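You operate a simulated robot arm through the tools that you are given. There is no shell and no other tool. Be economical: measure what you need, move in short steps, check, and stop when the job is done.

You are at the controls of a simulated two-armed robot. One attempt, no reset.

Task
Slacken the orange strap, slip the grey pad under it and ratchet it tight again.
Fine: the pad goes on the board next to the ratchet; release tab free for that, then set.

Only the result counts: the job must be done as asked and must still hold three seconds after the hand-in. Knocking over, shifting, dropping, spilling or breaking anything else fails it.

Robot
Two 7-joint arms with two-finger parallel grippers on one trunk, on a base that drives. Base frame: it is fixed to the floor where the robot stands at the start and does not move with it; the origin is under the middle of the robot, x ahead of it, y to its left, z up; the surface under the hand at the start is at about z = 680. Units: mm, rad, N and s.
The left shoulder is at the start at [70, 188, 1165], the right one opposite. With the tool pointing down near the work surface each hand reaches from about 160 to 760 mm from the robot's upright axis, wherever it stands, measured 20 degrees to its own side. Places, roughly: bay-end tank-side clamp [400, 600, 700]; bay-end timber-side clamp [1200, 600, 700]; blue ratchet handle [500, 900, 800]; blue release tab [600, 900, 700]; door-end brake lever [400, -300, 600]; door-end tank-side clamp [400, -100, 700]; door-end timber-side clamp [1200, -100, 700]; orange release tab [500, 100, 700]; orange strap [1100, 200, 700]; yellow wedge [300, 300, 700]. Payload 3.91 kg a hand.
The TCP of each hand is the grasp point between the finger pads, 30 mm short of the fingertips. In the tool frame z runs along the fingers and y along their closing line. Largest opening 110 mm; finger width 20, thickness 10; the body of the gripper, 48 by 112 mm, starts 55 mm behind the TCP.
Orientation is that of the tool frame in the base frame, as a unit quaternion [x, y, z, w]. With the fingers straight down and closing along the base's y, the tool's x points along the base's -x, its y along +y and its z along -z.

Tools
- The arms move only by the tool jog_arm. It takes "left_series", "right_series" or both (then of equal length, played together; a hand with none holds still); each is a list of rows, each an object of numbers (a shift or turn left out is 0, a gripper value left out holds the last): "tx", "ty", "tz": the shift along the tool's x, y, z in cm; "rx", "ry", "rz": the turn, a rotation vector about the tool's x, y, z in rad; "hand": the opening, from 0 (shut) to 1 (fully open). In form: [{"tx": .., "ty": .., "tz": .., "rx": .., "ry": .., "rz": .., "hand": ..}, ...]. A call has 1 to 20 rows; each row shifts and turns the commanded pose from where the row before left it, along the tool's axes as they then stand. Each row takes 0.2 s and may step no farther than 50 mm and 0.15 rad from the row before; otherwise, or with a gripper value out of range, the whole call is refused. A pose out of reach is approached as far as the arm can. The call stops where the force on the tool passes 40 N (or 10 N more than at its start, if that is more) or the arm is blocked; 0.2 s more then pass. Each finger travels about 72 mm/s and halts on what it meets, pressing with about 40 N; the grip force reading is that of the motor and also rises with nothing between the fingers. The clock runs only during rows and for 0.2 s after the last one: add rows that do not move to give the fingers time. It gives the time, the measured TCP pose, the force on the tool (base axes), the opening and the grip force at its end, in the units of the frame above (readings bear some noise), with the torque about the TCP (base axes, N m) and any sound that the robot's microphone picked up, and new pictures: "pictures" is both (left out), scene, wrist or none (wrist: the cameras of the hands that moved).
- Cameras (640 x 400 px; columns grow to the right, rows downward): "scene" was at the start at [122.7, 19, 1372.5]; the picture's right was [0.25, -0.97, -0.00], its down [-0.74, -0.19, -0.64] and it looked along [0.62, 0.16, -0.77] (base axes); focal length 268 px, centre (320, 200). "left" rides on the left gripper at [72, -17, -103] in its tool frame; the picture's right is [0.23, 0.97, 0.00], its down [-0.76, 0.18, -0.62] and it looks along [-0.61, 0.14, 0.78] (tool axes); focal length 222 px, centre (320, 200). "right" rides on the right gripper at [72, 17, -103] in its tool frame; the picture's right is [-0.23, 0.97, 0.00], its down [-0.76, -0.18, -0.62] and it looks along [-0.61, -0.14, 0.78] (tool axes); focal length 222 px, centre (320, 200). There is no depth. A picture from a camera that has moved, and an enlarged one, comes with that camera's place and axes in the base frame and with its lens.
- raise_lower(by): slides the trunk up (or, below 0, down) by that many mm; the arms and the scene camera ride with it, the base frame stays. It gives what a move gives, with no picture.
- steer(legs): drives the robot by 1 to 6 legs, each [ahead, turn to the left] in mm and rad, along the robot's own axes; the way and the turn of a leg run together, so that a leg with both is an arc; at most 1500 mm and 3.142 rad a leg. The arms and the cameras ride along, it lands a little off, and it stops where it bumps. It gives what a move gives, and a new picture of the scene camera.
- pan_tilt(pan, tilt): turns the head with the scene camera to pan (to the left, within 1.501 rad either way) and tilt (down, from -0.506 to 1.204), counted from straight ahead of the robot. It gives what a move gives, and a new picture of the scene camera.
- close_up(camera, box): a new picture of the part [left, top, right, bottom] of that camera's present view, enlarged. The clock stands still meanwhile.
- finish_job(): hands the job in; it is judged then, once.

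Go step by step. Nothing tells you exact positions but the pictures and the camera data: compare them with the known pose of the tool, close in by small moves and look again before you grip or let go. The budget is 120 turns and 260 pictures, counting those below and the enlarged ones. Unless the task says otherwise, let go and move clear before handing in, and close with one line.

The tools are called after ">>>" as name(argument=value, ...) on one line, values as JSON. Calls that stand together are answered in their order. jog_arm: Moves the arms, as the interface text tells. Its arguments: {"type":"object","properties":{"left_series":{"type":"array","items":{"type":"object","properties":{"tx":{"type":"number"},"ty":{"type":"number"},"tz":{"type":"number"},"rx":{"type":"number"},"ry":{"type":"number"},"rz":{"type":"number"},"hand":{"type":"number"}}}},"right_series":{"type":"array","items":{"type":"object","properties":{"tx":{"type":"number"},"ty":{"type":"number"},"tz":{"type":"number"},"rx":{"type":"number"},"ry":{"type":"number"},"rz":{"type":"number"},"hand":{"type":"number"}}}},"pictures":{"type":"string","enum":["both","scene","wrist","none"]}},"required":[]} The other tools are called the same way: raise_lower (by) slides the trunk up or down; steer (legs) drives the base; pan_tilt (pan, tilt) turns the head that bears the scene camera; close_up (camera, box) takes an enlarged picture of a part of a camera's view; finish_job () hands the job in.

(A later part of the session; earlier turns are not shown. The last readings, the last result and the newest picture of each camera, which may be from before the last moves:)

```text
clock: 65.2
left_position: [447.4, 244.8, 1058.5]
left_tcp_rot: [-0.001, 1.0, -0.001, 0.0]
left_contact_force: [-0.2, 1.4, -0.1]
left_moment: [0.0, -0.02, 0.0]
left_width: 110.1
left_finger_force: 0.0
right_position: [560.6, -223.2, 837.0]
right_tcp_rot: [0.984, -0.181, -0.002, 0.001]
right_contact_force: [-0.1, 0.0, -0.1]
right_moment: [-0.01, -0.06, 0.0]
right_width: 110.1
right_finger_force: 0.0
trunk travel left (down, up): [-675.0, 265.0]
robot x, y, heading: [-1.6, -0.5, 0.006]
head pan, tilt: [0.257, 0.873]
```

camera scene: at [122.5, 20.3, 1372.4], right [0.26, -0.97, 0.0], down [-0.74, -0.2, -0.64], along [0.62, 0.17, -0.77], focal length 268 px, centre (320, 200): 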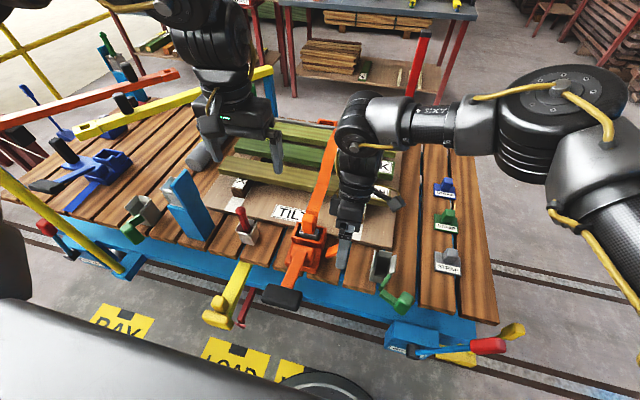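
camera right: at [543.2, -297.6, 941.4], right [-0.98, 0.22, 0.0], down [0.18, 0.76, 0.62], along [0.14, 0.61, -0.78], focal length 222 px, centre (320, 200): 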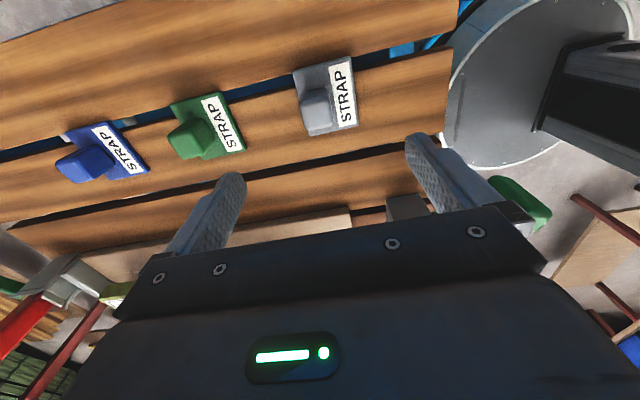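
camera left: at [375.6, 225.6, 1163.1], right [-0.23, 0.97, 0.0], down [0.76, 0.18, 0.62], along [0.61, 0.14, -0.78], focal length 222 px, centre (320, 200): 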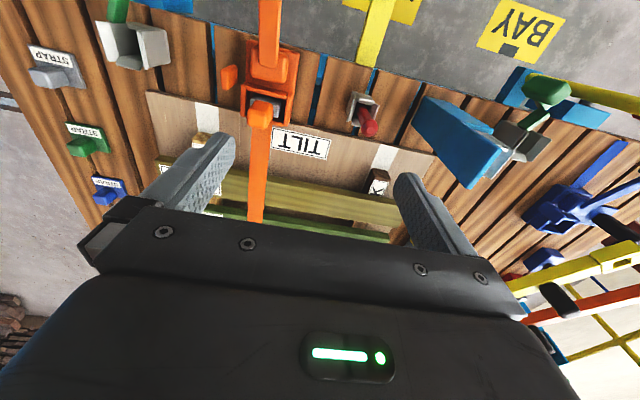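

It works with no drift. Finish the turn, align with the knob and descend to check.

>>> jog_arm(right_series=[{"rz": -0.15}, {"rz": -0.15}, {"rz": -0.064}, {"tx": 0.3, "ty": 0.75, "tz": 2, "hand": 0.6}, {"tz": 4}, {}], pictures="both")

>>> close_up(camera="scene", box=[390, 190, 500, 290])

>>> close_up(camera="right", box=[220, 90, 420, 220])

```text
clock: 66.5
left_position: [446.5, 245.0, 1058.3]
left_tcp_rot: [-0.001, 1.0, 0.0, 0.0]
left_contact_force: [-0.1, 0.1, -0.1]
left_moment: [-0.01, -0.02, -0.01]
left_width: 110.1
left_finger_force: 0.1
right_position: [561.5, -230.2, 779.6]
right_tcp_rot: [1.0, -0.001, -0.001, 0.001]
right_contact_force: [-0.8, 0.1, -0.3]
right_moment: [-0.02, 0.0, -0.01]
right_width: 66.0
right_finger_force: 0.0
trunk travel left (down, up): [-675.0, 265.0]
robot x, y, heading: [-1.6, -0.8, 0.005]
head pan, tilt: [0.257, 0.873]
camera scene: at [121.6, 20.0, 1372.5], right [0.26, -0.97, 0.0], down [-0.74, -0.2, -0.64], along [0.62, 0.17, -0.77], focal length 268 px, centre (320, 200)
camera right: at [634.1, -245.9, 882.0], right [-0.23, -0.97, 0.0], down [-0.76, 0.18, 0.62], along [-0.61, 0.14, -0.78], focal length 222 px, centre (320, 200)
```

scene: 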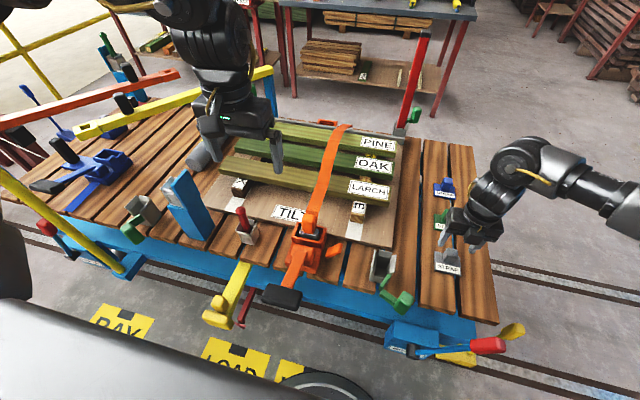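
right: 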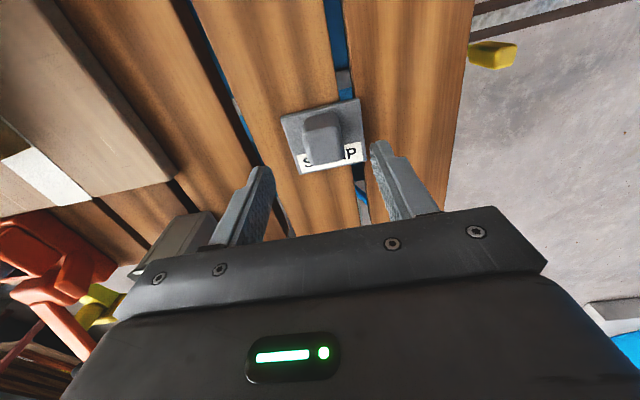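

```text
4.00 times, centred on (445, 240) of scene
camera zoom: at [121.6, 20.0, 1372.5], right [0.26, -0.97, 0.0], down [-0.74, -0.2, -0.64], along [0.62, 0.17, -0.77], focal length 1073 px, centre (-180, 40)
```

zoom: 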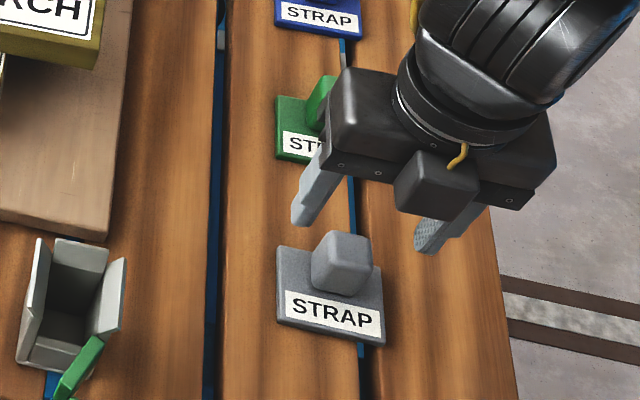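

```text
3.08 times, centred on (320, 155) of right
camera zoom: at [634.1, -245.9, 882.0], right [-0.23, -0.97, 0.0], down [-0.76, 0.18, 0.62], along [-0.61, 0.14, -0.78], focal length 684 px, centre (320, 338)
```

zoom: 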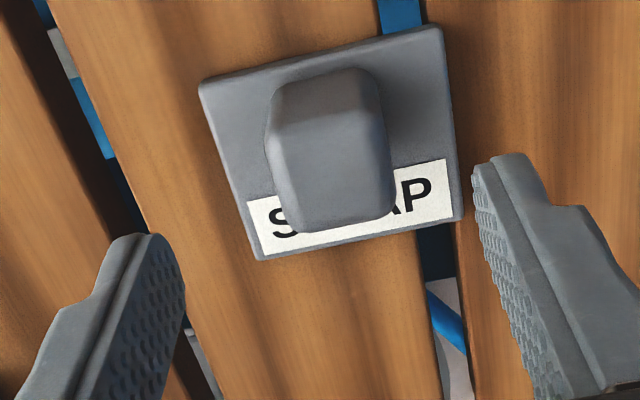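

Pad confirmed at x 520–579, y −200…−266; knob centre about (563, −232). Descend and grip.

>>> jog_arm(right_series=[{"tz": 3, "tx": 0.1, "ty": 0.2}, {"tz": 2.2}, {}], pictures="none")

>>> jog_arm(right_series=[{"hand": 0.35}, {"hand": 0.2}, {}, {"hand": 0.1}, {}, {}], pictures="both")

>>> close_up(camera="scene", box=[390, 190, 500, 290])

```text
clock: 67.3
left_position: [448.0, 244.6, 1058.5]
left_tcp_rot: [0.0, 1.0, -0.001, 0.0]
left_contact_force: [0.4, -1.3, 0.4]
left_moment: [-0.01, 0.0, 0.03]
left_width: 110.0
left_finger_force: 0.0
right_position: [562.7, -233.2, 724.9]
right_tcp_rot: [1.0, -0.001, -0.002, 0.001]
right_contact_force: [0.0, 0.6, -0.2]
right_moment: [-0.02, 0.02, 0.02]
right_width: 66.0
right_finger_force: 0.1
trunk travel left (down, up): [-675.0, 265.0]
robot x, y, heading: [2.2, -3.1, 0.008]
head pan, tilt: [0.257, 0.873]
```

```text
clock: 68.8
left_position: [447.7, 244.3, 1057.6]
left_tcp_rot: [-0.001, 1.0, 0.001, 0.0]
left_contact_force: [0.0, -0.9, 0.2]
left_moment: [0.02, 0.01, 0.02]
left_width: 109.9
left_finger_force: 0.0
right_position: [562.8, -233.4, 726.4]
right_tcp_rot: [1.0, -0.001, -0.001, 0.001]
right_contact_force: [-0.1, -0.5, 0.4]
right_moment: [0.0, 0.02, 0.0]
right_width: 29.1
right_finger_force: 40.1
trunk travel left (down, up): [-675.0, 265.0]
robot x, y, heading: [2.6, 0.4, 0.003]
head pan, tilt: [0.257, 0.873]
camera scene: at [122.3, 19.7, 1372.4], right [0.26, -0.97, 0.0], down [-0.74, -0.2, -0.64], along [0.62, 0.17, -0.77], focal length 268 px, centre (320, 200)
camera right: at [634.6, -248.4, 829.3], right [-0.23, -0.97, 0.0], down [-0.76, 0.18, 0.63], along [-0.61, 0.14, -0.78], focal length 222 px, centre (320, 200)
```

scene: 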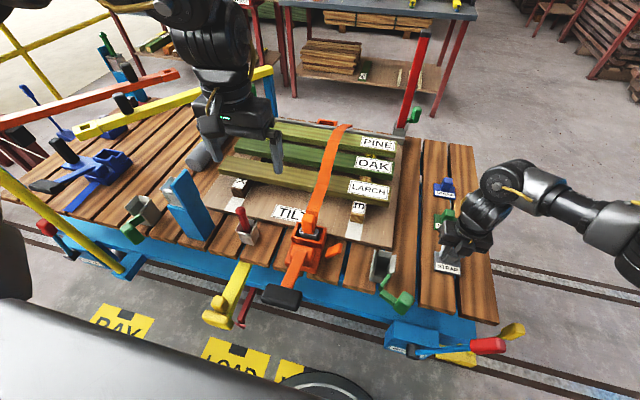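
right: 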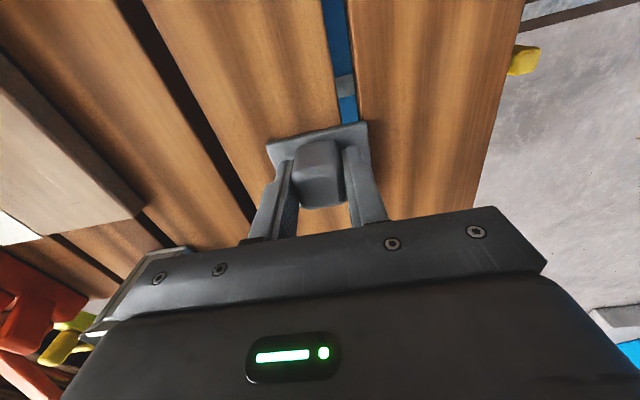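

```text
4.00 times, centred on (445, 240) of scene
camera zoom: at [122.3, 19.7, 1372.4], right [0.26, -0.97, 0.0], down [-0.74, -0.2, -0.64], along [0.62, 0.17, -0.77], focal length 1073 px, centre (-180, 40)
```

zoom: 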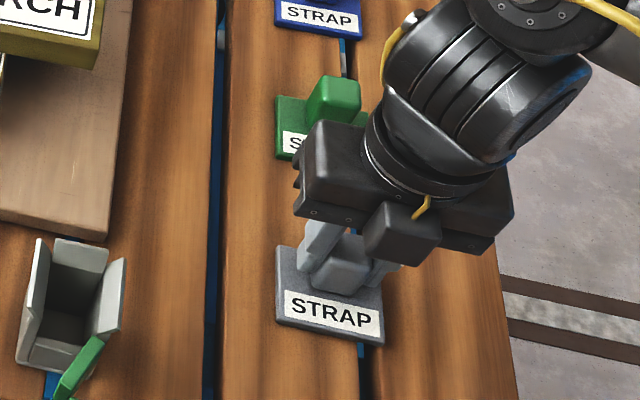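

Gripped at 29 mm. Lift, then turn to tool x = −y so the label side faces the strap.

>>> jog_arm(right_series=[{"tz": -2}, {"tz": -4}, {"tz": -4}, {"tz": -3}, {"rz": 0.15}, {"rz": 0.15}, {"rz": 0.15}, {"rz": 0.15}, {"rz": 0.15}, {"rz": 0.15}, {"rz": 0.15}, {"rz": 0.15}, {"rz": 0.15}, {"rz": 0.15}, {"rz": 0.07}, {}], pictures="both")

```text
clock: 72.2
left_position: [447.5, 244.1, 1059.1]
left_tcp_rot: [-0.001, 1.0, -0.001, 0.001]
left_contact_force: [-0.5, -0.6, 0.0]
left_moment: [0.0, 0.0, -0.01]
left_width: 110.1
left_finger_force: 0.0
right_position: [565.5, -233.0, 854.7]
right_tcp_rot: [-0.707, 0.707, 0.001, -0.001]
right_contact_force: [0.4, -0.6, -0.2]
right_moment: [0.01, -0.03, 0.01]
right_width: 29.0
right_finger_force: 40.1
trunk travel left (down, up): [-675.0, 265.0]
robot x, y, heading: [-2.1, -1.6, 0.006]
head pan, tilt: [0.257, 0.873]
camera scene: at [122.3, 19.7, 1372.4], right [0.26, -0.97, 0.0], down [-0.74, -0.2, -0.64], along [0.62, 0.17, -0.77], focal length 268 px, centre (320, 200)
camera right: at [547.2, -304.0, 958.9], right [-0.97, 0.23, 0.0], down [0.18, 0.76, 0.62], along [0.14, 0.61, -0.78], focal length 222 px, centre (320, 200)
```

scene: 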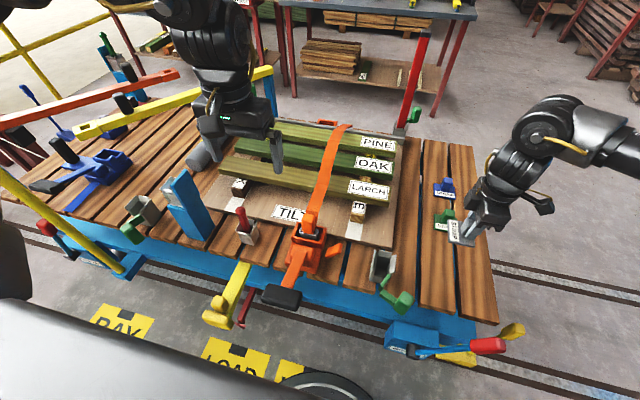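
right: 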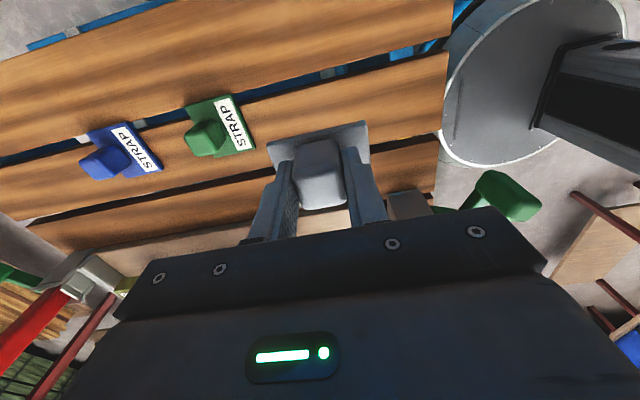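

The label faces the strap. The base disc is only about 210 mm in radius with the wagon edge at x≈430, so I'll drive 80 mm ahead for reach.

>>> steer(legs=[[80, 0]])

>>> jog_arm(right_series=[{"tx": -4.5, "ty": -0.8}, {"tx": -4.5, "ty": -0.8}, {"tx": -4.5, "ty": -0.8}, {"tx": -4.5, "ty": -0.8}, {"tx": -4.5, "ty": -0.8}, {}], pictures="both")

```text
clock: 73.2
left_position: [520.7, 244.4, 1063.6]
left_tcp_rot: [0.001, 1.0, 0.0, 0.004]
left_contact_force: [-0.5, -0.3, 0.2]
left_moment: [0.0, -0.03, 0.01]
left_width: 109.8
left_finger_force: 0.1
right_position: [637.6, -235.7, 859.3]
right_tcp_rot: [-0.706, 0.708, -0.001, 0.001]
right_contact_force: [-0.7, -0.3, -0.1]
right_moment: [-0.03, -0.03, 0.01]
right_width: 28.9
right_finger_force: 39.6
trunk travel left (down, up): [-675.0, 265.0]
robot x, y, heading: [82.2, 3.7, 0.005]
head pan, tilt: [0.257, 0.873]
camera scene: at [193.2, 19.7, 1373.4], right [0.26, -0.97, 0.0], down [-0.74, -0.2, -0.65], along [0.63, 0.17, -0.76], focal length 268 px, centre (320, 200)
```

scene: 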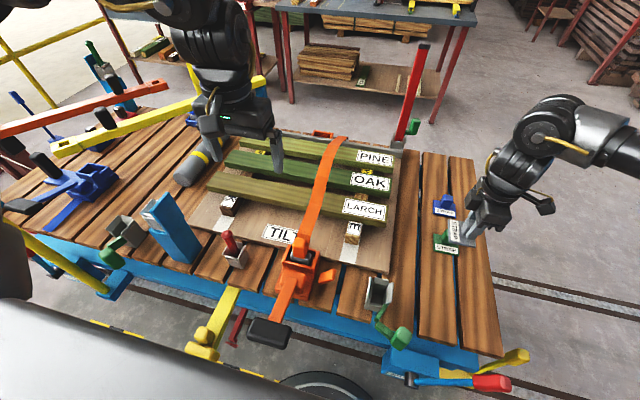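

```text
clock: 74.6
left_position: [526.8, 243.1, 1058.6]
left_tcp_rot: [0.001, 1.0, 0.0, 0.001]
left_contact_force: [0.4, -0.3, 0.9]
left_moment: [0.02, 0.0, 0.0]
left_width: 110.1
left_finger_force: 0.1
right_position: [682.5, -7.7, 858.5]
right_tcp_rot: [-0.706, 0.708, 0.001, -0.002]
right_contact_force: [0.0, -0.8, 0.3]
right_moment: [0.05, -0.01, 0.03]
right_width: 29.1
right_finger_force: 40.3
trunk travel left (down, up): [-675.0, 265.0]
robot x, y, heading: [79.8, -4.1, 0.002]
head pan, tilt: [0.257, 0.873]
camera scene: at [201.6, 18.0, 1372.5], right [0.26, -0.97, 0.0], down [-0.74, -0.2, -0.64], along [0.62, 0.17, -0.77], focal length 268 px, centre (320, 200)
camera right: at [665.2, -79.1, 961.0], right [-0.97, 0.23, 0.0], down [0.18, 0.76, 0.62], along [0.14, 0.61, -0.78], focal length 222 px, centre (320, 200)
```

scene: 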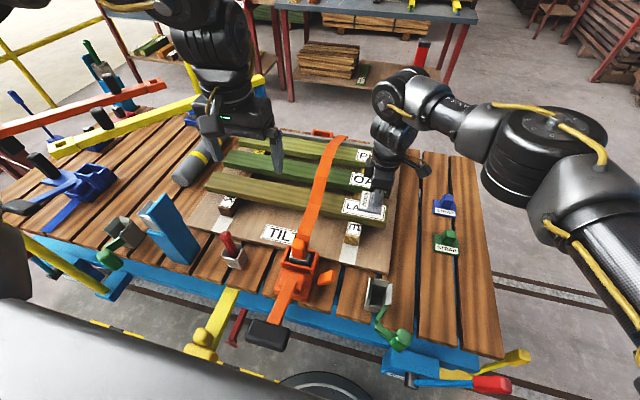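
right: 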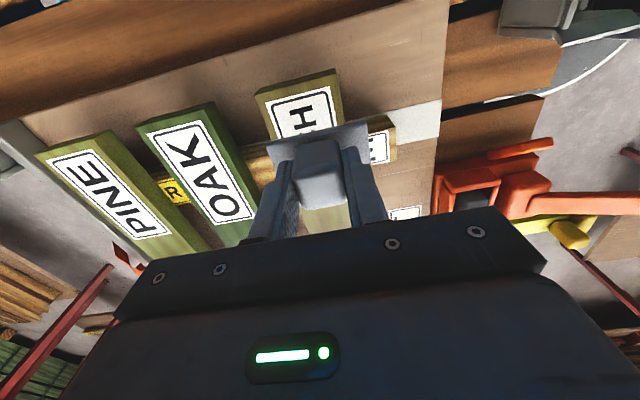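

Now measure the strap on Larch with the left and scene cameras.

>>> close_up(camera="left", box=[180, 0, 340, 140])

>>> close_up(camera="scene", box=[280, 130, 400, 260])

```text
2.86 times, centred on (260, 70) of left
camera zoom: at [453.6, 224.8, 1164.0], right [-0.23, 0.97, 0.0], down [0.76, 0.18, 0.62], along [0.61, 0.14, -0.78], focal length 635 px, centre (491, 571)
```

zoom: 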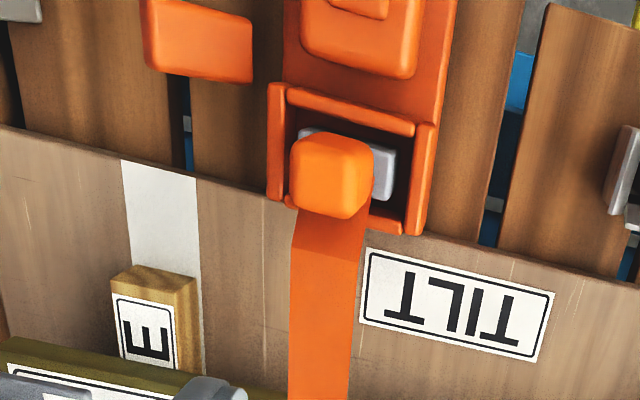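

```text
3.08 times, centred on (340, 195) of scene
camera zoom: at [201.6, 18.0, 1372.5], right [0.26, -0.97, 0.0], down [-0.74, -0.2, -0.64], along [0.62, 0.17, -0.77], focal length 826 px, centre (258, 215)
```

zoom: 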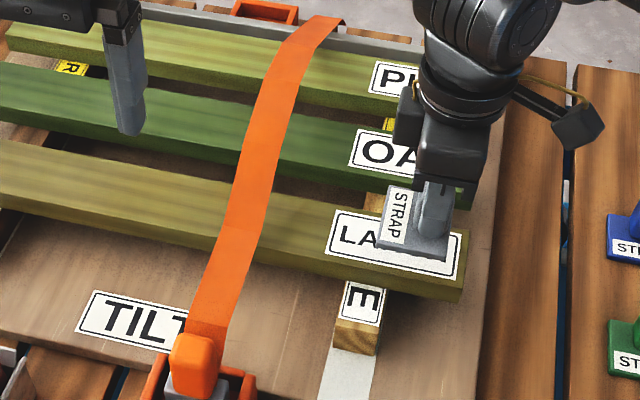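

>>> close_up(camera="left", box=[140, 80, 400, 240])

```text
2.46 times, centred on (270, 160) of left
camera zoom: at [453.6, 224.8, 1164.0], right [-0.23, 0.97, 0.0], down [0.76, 0.18, 0.62], along [0.61, 0.14, -0.78], focal length 547 px, centre (443, 298)
```

zoom: 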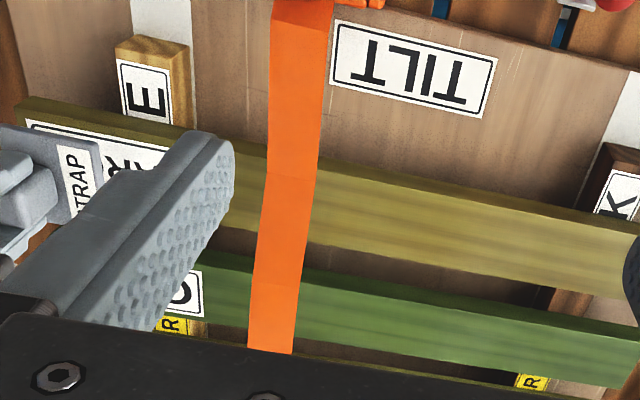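

The slack strap runs at y≈139–177 and z≈795 over Larch's near edge, about 28 mm above the board (x≈666–726, z≈767). I'll lower the pad on Larch short of the strap to find contact.

>>> jog_arm(right_series=[{"tx": -4, "ty": -0.6, "tz": 1}, {"tx": -2.8, "ty": -0.6, "tz": 1}, {}], pictures="scene")

>>> jog_arm(right_series=[{"tz": 0.5}, {"tz": 0.5}, {"tz": 0.4}, {"tz": 0.4}, {"tz": 0.4}, {"tz": 0.4}, {"tz": 0.4}], pictures="scene")

>>> close_up(camera="scene", box=[280, 130, 400, 260])

```text
clock: 75.4
left_position: [528.3, 240.7, 1059.2]
left_tcp_rot: [0.001, 1.0, 0.002, 0.0]
left_contact_force: [-0.2, -0.5, 0.2]
left_moment: [0.05, 0.01, 0.01]
left_width: 110.0
left_finger_force: 0.1
right_position: [694.2, 50.6, 837.8]
right_tcp_rot: [-0.705, 0.71, 0.002, 0.0]
right_contact_force: [0.2, 0.2, -0.2]
right_moment: [0.03, -0.01, 0.01]
right_width: 29.1
right_finger_force: 40.8
right hand out of reach, approached as far as the arm can: row 2
trunk travel left (down, up): [-675.0, 265.0]
robot x, y, heading: [79.9, 1.5, 0.001]
head pan, tilt: [0.257, 0.873]
camera scene: at [203.3, 16.7, 1372.3], right [0.26, -0.97, 0.0], down [-0.74, -0.19, -0.64], along [0.62, 0.17, -0.77], focal length 268 px, centre (320, 200)
```

scene: 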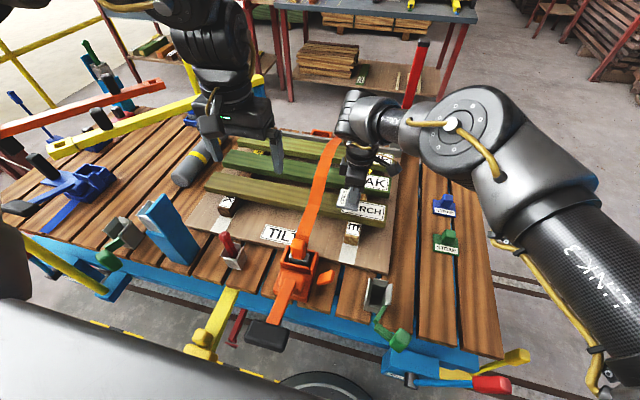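

```text
clock: 77.0
left_position: [523.9, 243.8, 1061.8]
left_tcp_rot: [0.0, 1.0, 0.0, 0.002]
left_contact_force: [-0.1, -0.5, -0.4]
left_moment: [0.02, 0.01, 0.03]
left_width: 110.2
left_finger_force: 0.1
right_position: [690.4, 51.3, 811.3]
right_tcp_rot: [-0.705, 0.709, -0.003, 0.003]
right_contact_force: [6.5, 1.0, 29.5]
right_moment: [0.31, 0.03, -0.03]
right_width: 29.2
right_finger_force: 40.4
right hand out of reach, approached as far as the arm can: row 2
trunk travel left (down, up): [-675.0, 265.0]
robot x, y, heading: [80.6, -0.5, 0.007]
head pan, tilt: [0.257, 0.873]
camera scene: at [198.4, 19.9, 1373.4], right [0.26, -0.97, 0.0], down [-0.74, -0.2, -0.65], along [0.62, 0.17, -0.76], focal length 268 px, centre (320, 200)
```

scene: 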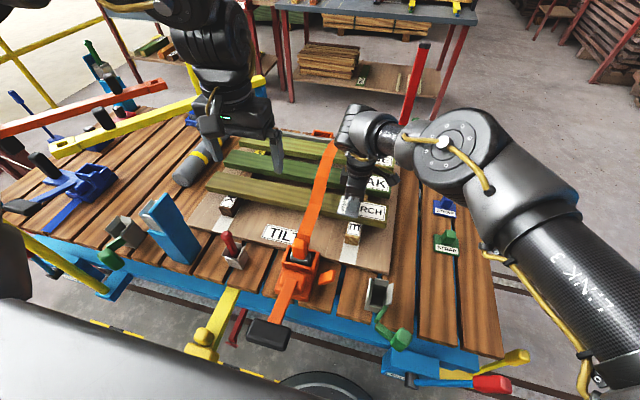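

```text
3.08 times, centred on (340, 195) of scene
camera zoom: at [198.4, 19.9, 1373.4], right [0.26, -0.97, 0.0], down [-0.74, -0.2, -0.65], along [0.62, 0.17, -0.76], focal length 826 px, centre (258, 215)
```

zoom: 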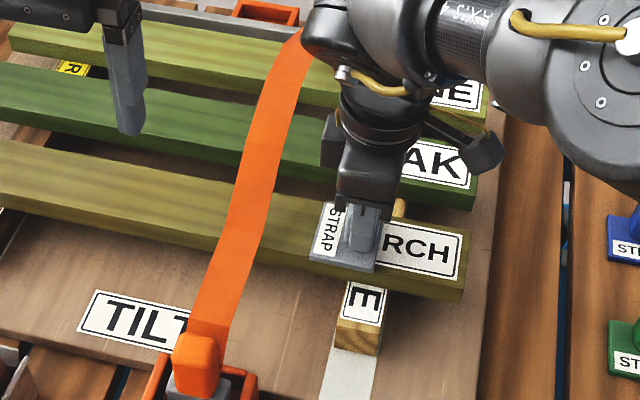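

Contact at TCP z≈812. I'll raise 7 mm and move toward the strap, checking reach.

>>> jog_arm(right_series=[{"tz": -1.0}, {"tx": -1}, {"tx": -1}, {"tx": -1}, {}], pictures="scene")

```text
clock: 78.2
left_position: [526.5, 244.5, 1059.3]
left_tcp_rot: [0.001, 1.0, -0.001, 0.0]
left_contact_force: [-0.8, -0.4, 0.3]
left_moment: [0.0, 0.02, -0.01]
left_width: 110.0
left_finger_force: 0.0
right_position: [677.8, 59.5, 816.1]
right_tcp_rot: [-0.706, 0.709, 0.001, -0.001]
right_contact_force: [-0.6, -0.2, -0.4]
right_moment: [0.01, -0.02, -0.01]
right_width: 29.0
right_finger_force: 40.2
right hand out of reach, approached as far as the arm can: row 2, 3, 4
trunk travel left (down, up): [-675.0, 265.0]
robot x, y, heading: [79.6, 3.7, 0.005]
head pan, tilt: [0.257, 0.873]
camera scene: at [201.2, 20.0, 1372.5], right [0.26, -0.97, 0.0], down [-0.74, -0.2, -0.64], along [0.62, 0.17, -0.77], focal length 268 px, centre (320, 200)
```

scene: 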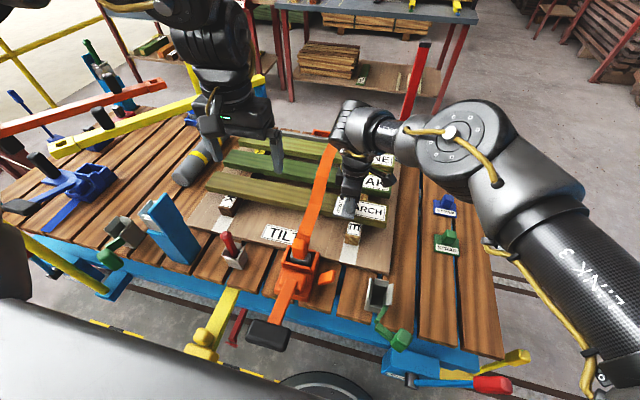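

The arm is at its limit here, so I'll lift, swing the pad back right, turn the robot left 0.4 rad, and come in again.

>>> jog_arm(right_series=[{"tz": -4}, {"tx": 4.7, "ty": 1}, {"tx": 4.7, "ty": 1}, {"tx": 4.7, "ty": 1}, {"tx": 4.7, "ty": 1}, {"tx": 4.7, "ty": 1}, {"tx": 4.7, "ty": 1, "tz": -1}, {}], pictures="none")

>>> pan_tilt(pan=0.9, tilt=0.6)

```text
clock: 80.0
left_position: [526.8, 245.4, 1059.2]
left_tcp_rot: [0.001, 1.0, -0.001, 0.0]
left_contact_force: [0.1, -0.4, -0.1]
left_moment: [-0.01, 0.01, -0.03]
left_width: 110.0
left_finger_force: 0.0
right_position: [616.5, -224.1, 863.5]
right_tcp_rot: [-0.706, 0.708, 0.001, -0.002]
right_contact_force: [0.3, 0.2, -1.0]
right_moment: [-0.03, 0.01, 0.03]
right_width: 29.1
right_finger_force: 40.1
trunk travel left (down, up): [-675.0, 265.0]
robot x, y, heading: [76.7, 1.1, 0.005]
head pan, tilt: [0.257, 0.873]
```

```text
clock: 81.0
left_position: [527.4, 243.2, 1059.3]
left_tcp_rot: [0.0, 1.0, 0.0, -0.001]
left_contact_force: [-0.6, -0.5, -0.1]
left_moment: [0.01, 0.02, 0.05]
left_width: 110.0
left_finger_force: 0.1
right_position: [616.5, -226.3, 862.5]
right_tcp_rot: [-0.706, 0.708, 0.002, -0.002]
right_contact_force: [-0.1, -0.2, -0.2]
right_moment: [0.03, 0.04, -0.01]
right_width: 28.9
right_finger_force: 40.0
trunk travel left (down, up): [-675.0, 265.0]
robot x, y, heading: [78.7, 0.5, 0.003]
head pan, tilt: [0.901, 0.6]
camera scene: at [181.8, 69.5, 1395.0], right [0.79, -0.62, 0.0], down [-0.35, -0.44, -0.82], along [0.51, 0.65, -0.57], focal length 268 px, centre (320, 200)
```

scene: 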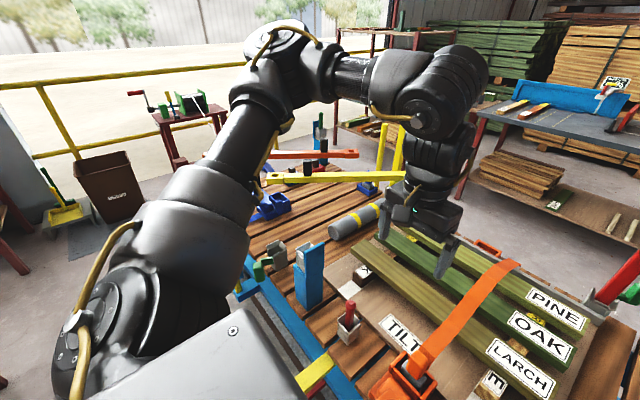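

There are bars at about z 1095 to the left, so turning left risks a bump. Raising the trunk should give more far reach instead: I'll raise 150 mm and try.

>>> raise_lower(by=150)

>>> jog_arm(right_series=[{"tz": 4}, {"tz": 4}, {"tz": 4}, {"tz": 3}, {"tx": -4.7, "ty": -1.2}, {"tx": -4.7, "ty": -1.2}, {"tx": -4.7, "ty": -1.2}, {"tx": -4.7, "ty": -1.2}, {"tx": -4.7, "ty": -1.2}, {"tx": -4.7, "ty": -1.2}, {}], pictures="none")

>>> pan_tilt(pan=0.257, tilt=0.873)

```text
clock: 82.8
left_position: [527.2, 243.3, 1209.3]
left_tcp_rot: [0.001, 1.0, 0.0, 0.0]
left_contact_force: [-0.3, 0.3, 0.5]
left_moment: [-0.01, 0.04, -0.04]
left_width: 109.8
left_finger_force: 0.1
right_position: [616.9, -226.5, 1013.4]
right_tcp_rot: [-0.706, 0.708, 0.001, -0.001]
right_contact_force: [0.0, -0.3, -0.4]
right_moment: [0.0, 0.01, -0.02]
right_width: 29.2
right_finger_force: 39.9
trunk travel left (down, up): [-825.0, 115.0]
robot x, y, heading: [78.0, 2.1, 0.008]
head pan, tilt: [0.901, 0.6]
```

```text
clock: 85.2
left_position: [527.4, 241.7, 1210.1]
left_tcp_rot: [0.002, 1.0, 0.001, 0.0]
left_contact_force: [0.6, -1.0, 0.8]
left_moment: [0.02, 0.0, -0.02]
left_width: 110.2
left_finger_force: 0.1
right_position: [672.9, 8.4, 862.3]
right_tcp_rot: [-0.705, 0.709, 0.001, 0.001]
right_contact_force: [-0.6, -1.3, -0.2]
right_moment: [0.03, 0.03, 0.0]
right_width: 29.2
right_finger_force: 40.0
right hand out of reach, approached as far as the arm can: row 9, 10
trunk travel left (down, up): [-825.0, 115.0]
robot x, y, heading: [77.2, -1.7, 0.007]
head pan, tilt: [0.901, 0.6]
```

```text
clock: 86.2
left_position: [525.7, 243.5, 1209.7]
left_tcp_rot: [0.001, 1.0, 0.0, 0.0]
left_contact_force: [-1.0, -0.9, 1.2]
left_moment: [-0.01, -0.02, 0.0]
left_width: 109.9
left_finger_force: 0.0
right_position: [672.2, 10.5, 863.1]
right_tcp_rot: [-0.706, 0.708, 0.001, 0.0]
right_contact_force: [-0.4, 0.0, -1.0]
right_moment: [0.01, 0.01, -0.04]
right_width: 28.9
right_finger_force: 39.5
trunk travel left (down, up): [-825.0, 115.0]
robot x, y, heading: [76.1, 0.3, 0.006]
head pan, tilt: [0.257, 0.873]
camera scene: at [201.5, 19.6, 1522.4], right [0.26, -0.97, 0.0], down [-0.74, -0.2, -0.64], along [0.62, 0.17, -0.77], focal length 268 px, centre (320, 200)
```

scene: 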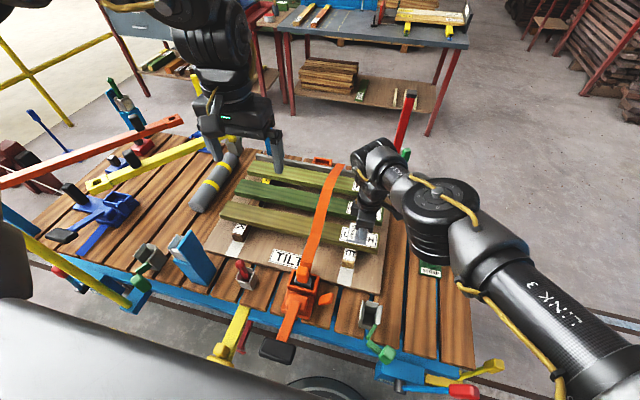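

Reach is extension-limited, so a left turn is needed after all; with the trunk raised the left hand is at z 1209, above the bars. I'll retract the pad to the right, then turn left 0.35 rad.

>>> jog_arm(right_series=[{"tx": 4.7, "ty": 1}, {"tx": 4.7, "ty": 1}, {"tx": 4.7, "ty": 1}, {"tx": 4.7, "ty": 1}, {"tx": 4.7, "ty": 1, "tz": -1}, {}], pictures="none")

>>> steer(legs=[[0, 0.35]])

```text
clock: 87.6
left_position: [526.9, 246.5, 1208.7]
left_tcp_rot: [0.0, 1.0, -0.001, 0.0]
left_contact_force: [0.9, -0.3, 0.1]
left_moment: [0.0, 0.01, 0.01]
left_width: 109.9
left_finger_force: 0.0
right_position: [622.8, -224.5, 875.1]
right_tcp_rot: [-0.706, 0.708, 0.001, -0.001]
right_contact_force: [0.2, 0.2, -1.0]
right_moment: [0.01, 0.04, 0.01]
right_width: 29.0
right_finger_force: 39.9
trunk travel left (down, up): [-825.0, 115.0]
robot x, y, heading: [79.1, -1.0, 0.008]
head pan, tilt: [0.257, 0.873]
```

```text
clock: 89.1
left_position: [418.6, 380.3, 1208.0]
left_tcp_rot: [-0.171, 0.985, 0.001, 0.0]
left_contact_force: [-0.8, -0.6, -0.6]
left_moment: [0.01, 0.02, -0.03]
left_width: 109.8
left_finger_force: 0.0
right_position: [667.6, -29.0, 874.6]
right_tcp_rot: [0.817, -0.576, -0.002, 0.001]
right_contact_force: [-0.4, 0.4, -0.6]
right_moment: [0.01, 0.0, -0.02]
right_width: 29.1
right_finger_force: 39.3
trunk travel left (down, up): [-825.0, 115.0]
robot x, y, heading: [80.9, -0.8, 0.348]
head pan, tilt: [0.257, 0.873]
camera scene: at [187.7, 59.3, 1522.4], right [0.57, -0.82, 0.0], down [-0.63, -0.44, -0.64], along [0.53, 0.37, -0.77], focal length 268 px, centre (320, 200)
```

scene: 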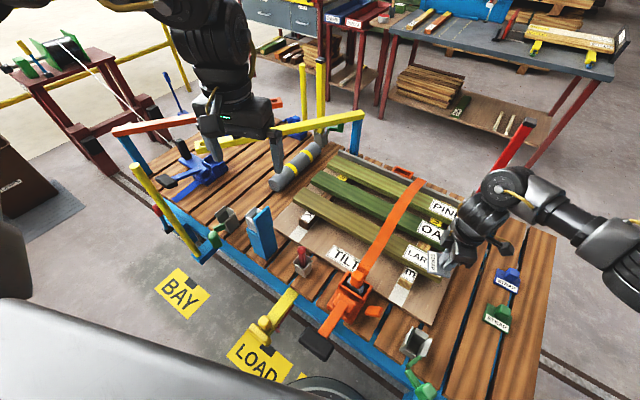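

Turned safely. Now square the hand to the base axes and move to just right of the strap.

>>> jog_arm(right_series=[{"rz": 0.15}, {"rz": 0.15}, {"rz": 0.042}, {"tx": -4.4, "ty": -1.2, "tz": 1}, {"tx": -4.4, "ty": -1.2, "tz": 1.5}, {"tz": 1.5}, {}], pictures="wrist")

>>> pan_tilt(pan=-0.1, tilt=0.9)

>>> close_up(camera="scene", box=[230, 90, 390, 220])

```text
clock: 90.7
left_position: [417.8, 381.5, 1209.5]
left_tcp_rot: [-0.171, 0.985, 0.0, -0.001]
left_contact_force: [0.1, -0.3, 0.3]
left_moment: [0.04, -0.01, -0.01]
left_width: 110.0
left_finger_force: 0.1
right_position: [691.4, 61.9, 834.4]
right_tcp_rot: [-0.707, 0.707, 0.001, -0.002]
right_contact_force: [0.7, -0.4, -0.8]
right_moment: [-0.02, 0.01, 0.02]
right_width: 29.0
right_finger_force: 39.8
trunk travel left (down, up): [-825.0, 115.0]
robot x, y, heading: [81.5, -1.5, 0.349]
head pan, tilt: [0.257, 0.873]
camera right: at [673.5, -9.9, 938.6], right [-0.97, 0.23, 0.0], down [0.18, 0.76, 0.62], along [0.14, 0.61, -0.78], focal length 222 px, centre (320, 200)
```

right: 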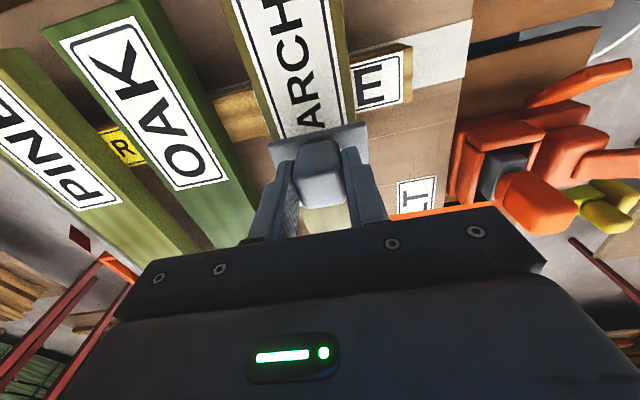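

```text
clock: 91.5
left_position: [416.5, 382.1, 1209.1]
left_tcp_rot: [-0.171, 0.985, 0.0, -0.001]
left_contact_force: [-0.1, 0.8, -1.0]
left_moment: [0.0, 0.0, -0.01]
left_width: 110.0
left_finger_force: 0.1
right_position: [690.6, 61.2, 835.0]
right_tcp_rot: [0.708, -0.707, 0.0, 0.002]
right_contact_force: [0.3, 0.4, -0.3]
right_moment: [-0.03, 0.0, 0.0]
right_width: 29.0
right_finger_force: 39.7
trunk travel left (down, up): [-825.0, 115.0]
robot x, y, heading: [77.3, -0.1, 0.351]
head pan, tilt: [-0.099, 0.901]
camera scene: at [196.9, 36.2, 1520.3], right [0.25, -0.97, 0.0], down [-0.76, -0.2, -0.62], along [0.6, 0.15, -0.78], focal length 268 px, centre (320, 200)
```

scene: 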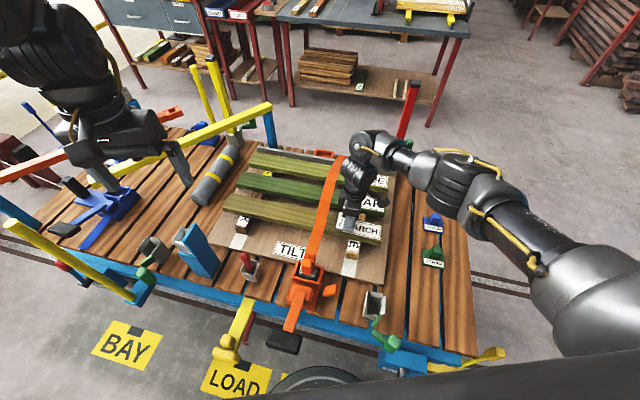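

```text
3.08 times, centred on (310, 155) of scene
camera zoom: at [196.9, 36.2, 1520.3], right [0.25, -0.97, 0.0], down [-0.76, -0.2, -0.62], along [0.6, 0.15, -0.78], focal length 826 px, centre (351, 338)
```

zoom: 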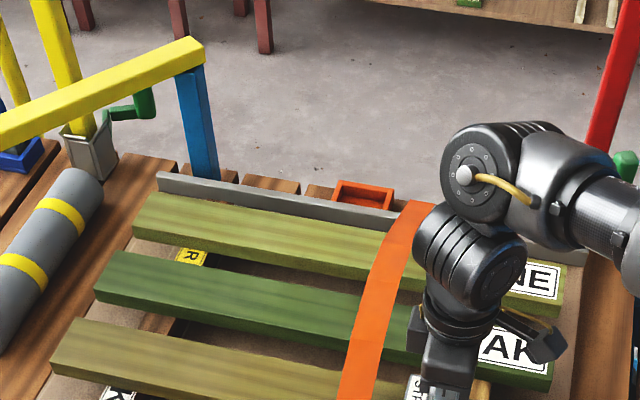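

I'll lower to 6 mm above board contact and slide the label edge to the strap.

>>> jog_arm(right_series=[{"tz": 1.6, "ty": -0.3}, {"tx": -2}, {"tx": -1.5}, {}], pictures="none")

>>> close_up(camera="scene", box=[280, 150, 400, 270])

```text
clock: 92.5
left_position: [418.3, 380.3, 1208.9]
left_tcp_rot: [-0.171, 0.985, 0.0, 0.001]
left_contact_force: [0.4, 0.5, 0.5]
left_moment: [0.03, 0.01, 0.02]
left_width: 109.8
left_finger_force: 0.1
right_position: [694.2, 94.8, 818.2]
right_tcp_rot: [0.708, -0.706, 0.0, 0.002]
right_contact_force: [0.2, 0.5, -0.6]
right_moment: [0.01, -0.02, -0.01]
right_width: 29.0
right_finger_force: 39.4
trunk travel left (down, up): [-825.0, 115.0]
robot x, y, heading: [79.3, -0.5, 0.349]
head pan, tilt: [-0.099, 0.901]
```

```text
3.33 times, centred on (340, 210) of scene
camera zoom: at [197.5, 35.1, 1520.2], right [0.25, -0.97, 0.0], down [-0.76, -0.19, -0.62], along [0.6, 0.15, -0.78], focal length 894 px, centre (253, 167)
```

zoom: 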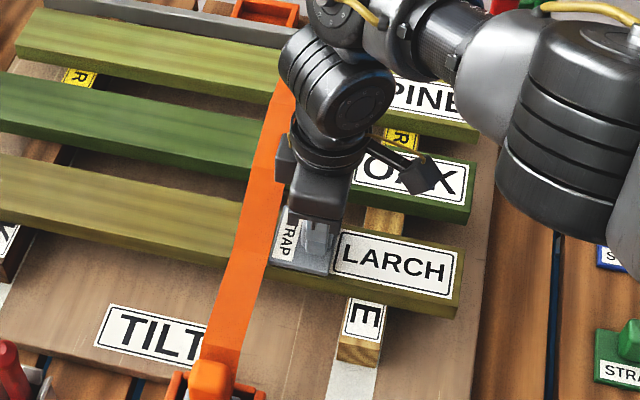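

The pad edge is right at the strap's edge and below it. I'll slide it under in small steps.

>>> jog_arm(right_series=[{"tx": -0.7}, {"tx": -0.7}, {"tx": -0.7}, {}], pictures="none")

>>> close_up(camera="scene", box=[290, 170, 370, 250])

>>> close_up(camera="left", box=[0, 0, 320, 200])

```text
clock: 93.5
left_position: [417.7, 380.8, 1210.2]
left_tcp_rot: [-0.172, 0.985, 0.0, 0.0]
left_contact_force: [0.7, 0.1, -0.2]
left_moment: [-0.04, -0.01, 0.02]
left_width: 110.3
left_finger_force: 0.1
right_position: [693.4, 115.1, 818.5]
right_tcp_rot: [0.708, -0.706, -0.001, 0.002]
right_contact_force: [0.7, 0.0, -1.2]
right_moment: [-0.01, -0.03, 0.02]
right_width: 29.2
right_finger_force: 40.0
trunk travel left (down, up): [-825.0, 115.0]
robot x, y, heading: [78.7, -2.7, 0.349]
head pan, tilt: [-0.099, 0.901]
```

```text
5.00 times, centred on (330, 210) of scene
camera zoom: at [197.2, 35.7, 1520.2], right [0.25, -0.97, 0.0], down [-0.76, -0.2, -0.62], along [0.6, 0.15, -0.78], focal length 1342 px, centre (270, 150)
```

zoom: 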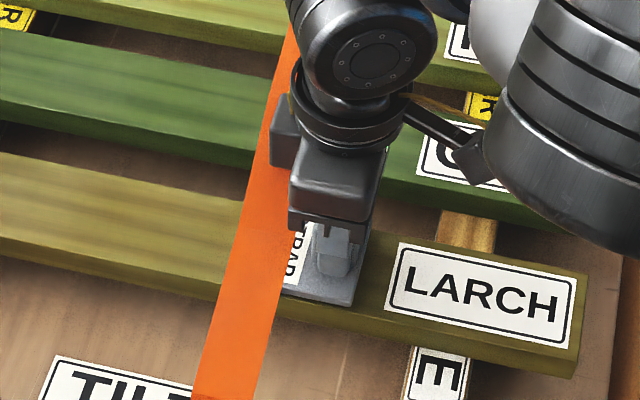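

```text
2.00 times, centred on (160, 100) of left
camera zoom: at [354.2, 340.2, 1313.7], right [-0.54, 0.84, 0.0], down [0.66, 0.42, 0.62], along [0.52, 0.34, -0.78], focal length 444 px, centre (640, 400)
```

zoom: 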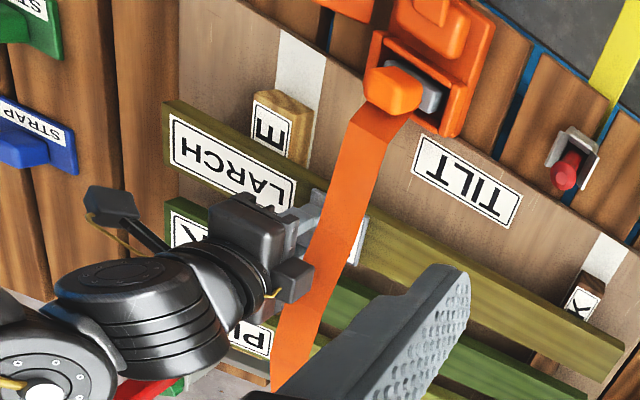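

The pad is under the strap with the far edge showing. I'll go 8 mm further, lower onto the board, and check.

>>> jog_arm(right_series=[{"tx": -0.5}, {"tx": -0.4}, {"tz": 0.3}, {"tz": 0.3}, {}], pictures="none")

>>> close_up(camera="scene", box=[290, 170, 370, 250])

>>> close_up(camera="left", box=[100, 60, 220, 140])

```text
clock: 94.7
left_position: [417.4, 381.1, 1209.6]
left_tcp_rot: [-0.172, 0.985, 0.0, 0.001]
left_contact_force: [-0.2, 0.4, -0.5]
left_moment: [0.0, -0.01, -0.01]
left_width: 109.7
left_finger_force: 0.0
right_position: [693.7, 126.8, 813.5]
right_tcp_rot: [-0.707, 0.707, 0.0, -0.001]
right_contact_force: [0.0, 0.0, 3.3]
right_moment: [0.09, -0.15, 0.02]
right_width: 29.1
right_finger_force: 39.7
trunk travel left (down, up): [-825.0, 115.0]
robot x, y, heading: [79.6, 1.3, 0.347]
head pan, tilt: [-0.099, 0.901]
```

```text
5.00 times, centred on (330, 210) of scene
camera zoom: at [196.5, 35.6, 1520.4], right [0.25, -0.97, 0.0], down [-0.76, -0.2, -0.62], along [0.6, 0.15, -0.78], focal length 1342 px, centre (270, 150)
```

zoom: 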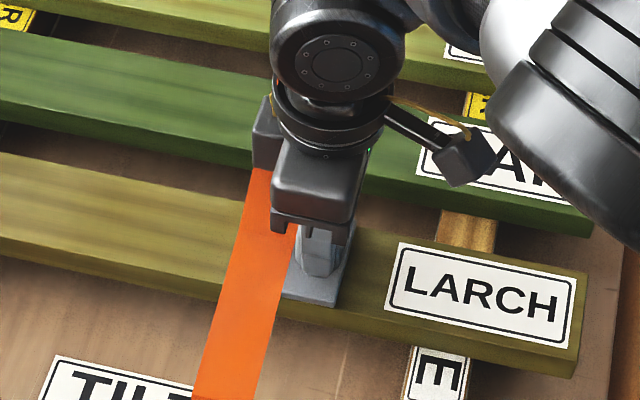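

```text
5.00 times, centred on (160, 100) of left
camera zoom: at [353.6, 340.1, 1313.9], right [-0.54, 0.84, 0.0], down [0.66, 0.42, 0.62], along [0.52, 0.34, -0.78], focal length 1111 px, centre (1120, 700)
```

zoom: 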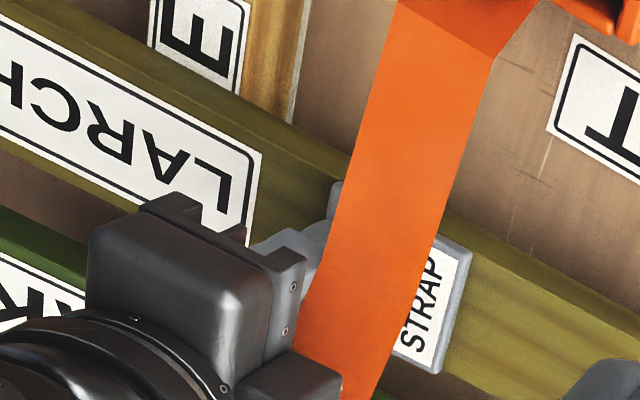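

The pad rests on Larch under the strap. Release and lift straight up.

>>> jog_arm(right_series=[{"hand": 0.4}, {}, {"tz": -2}, {"tz": -4}, {"tz": -4, "tx": 2}, {"tx": 4.5}, {"tx": 4.5}, {"tx": 4.5}, {"tx": 4.5}, {}], pictures="scene")

>>> close_up(camera="scene", box=[280, 150, 400, 320])

>>> close_up(camera="left", box=[100, 0, 300, 140])

```text
clock: 96.9
left_position: [418.3, 382.8, 1208.2]
left_tcp_rot: [-0.171, 0.985, -0.001, 0.001]
left_contact_force: [-0.3, 0.2, -0.9]
left_moment: [0.02, 0.0, -0.01]
left_width: 110.0
left_finger_force: 0.1
right_position: [695.3, -77.5, 912.9]
right_tcp_rot: [-0.707, 0.707, 0.001, -0.003]
right_contact_force: [0.0, 0.1, 0.1]
right_moment: [-0.02, -0.03, 0.01]
right_width: 44.0
right_finger_force: 0.0
trunk travel left (down, up): [-825.0, 115.0]
robot x, y, heading: [80.5, -0.3, 0.349]
head pan, tilt: [-0.099, 0.901]
camera scene: at [197.2, 36.9, 1520.2], right [0.25, -0.97, 0.0], down [-0.76, -0.2, -0.62], along [0.6, 0.15, -0.78], focal length 268 px, centre (320, 200)
```

scene: 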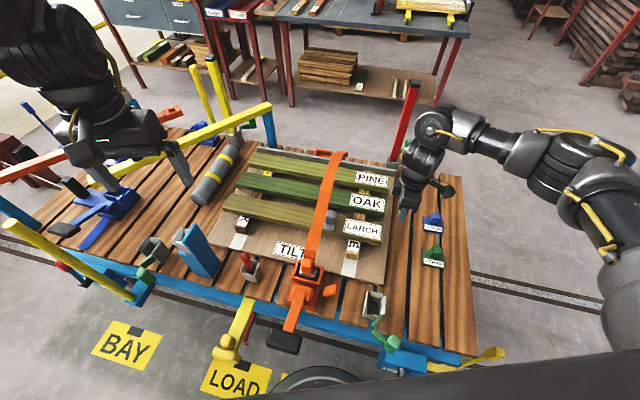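

```text
2.35 times, centred on (340, 235) of scene
camera zoom: at [197.2, 36.9, 1520.2], right [0.25, -0.97, 0.0], down [-0.76, -0.2, -0.62], along [0.6, 0.15, -0.78], focal length 631 px, centre (273, 118)
```

zoom: 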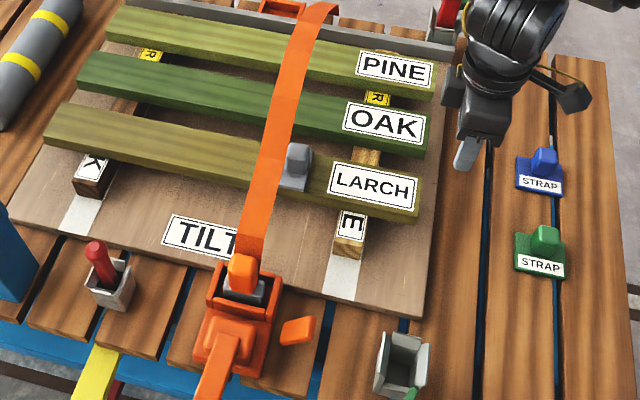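

```text
2.86 times, centred on (200, 70) of left
camera zoom: at [354.2, 341.2, 1313.4], right [-0.54, 0.84, 0.0], down [0.66, 0.43, 0.62], along [0.52, 0.34, -0.78], focal length 635 px, centre (663, 571)
```

zoom: 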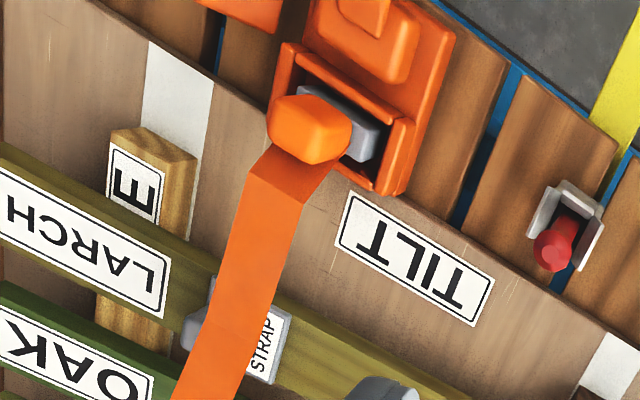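

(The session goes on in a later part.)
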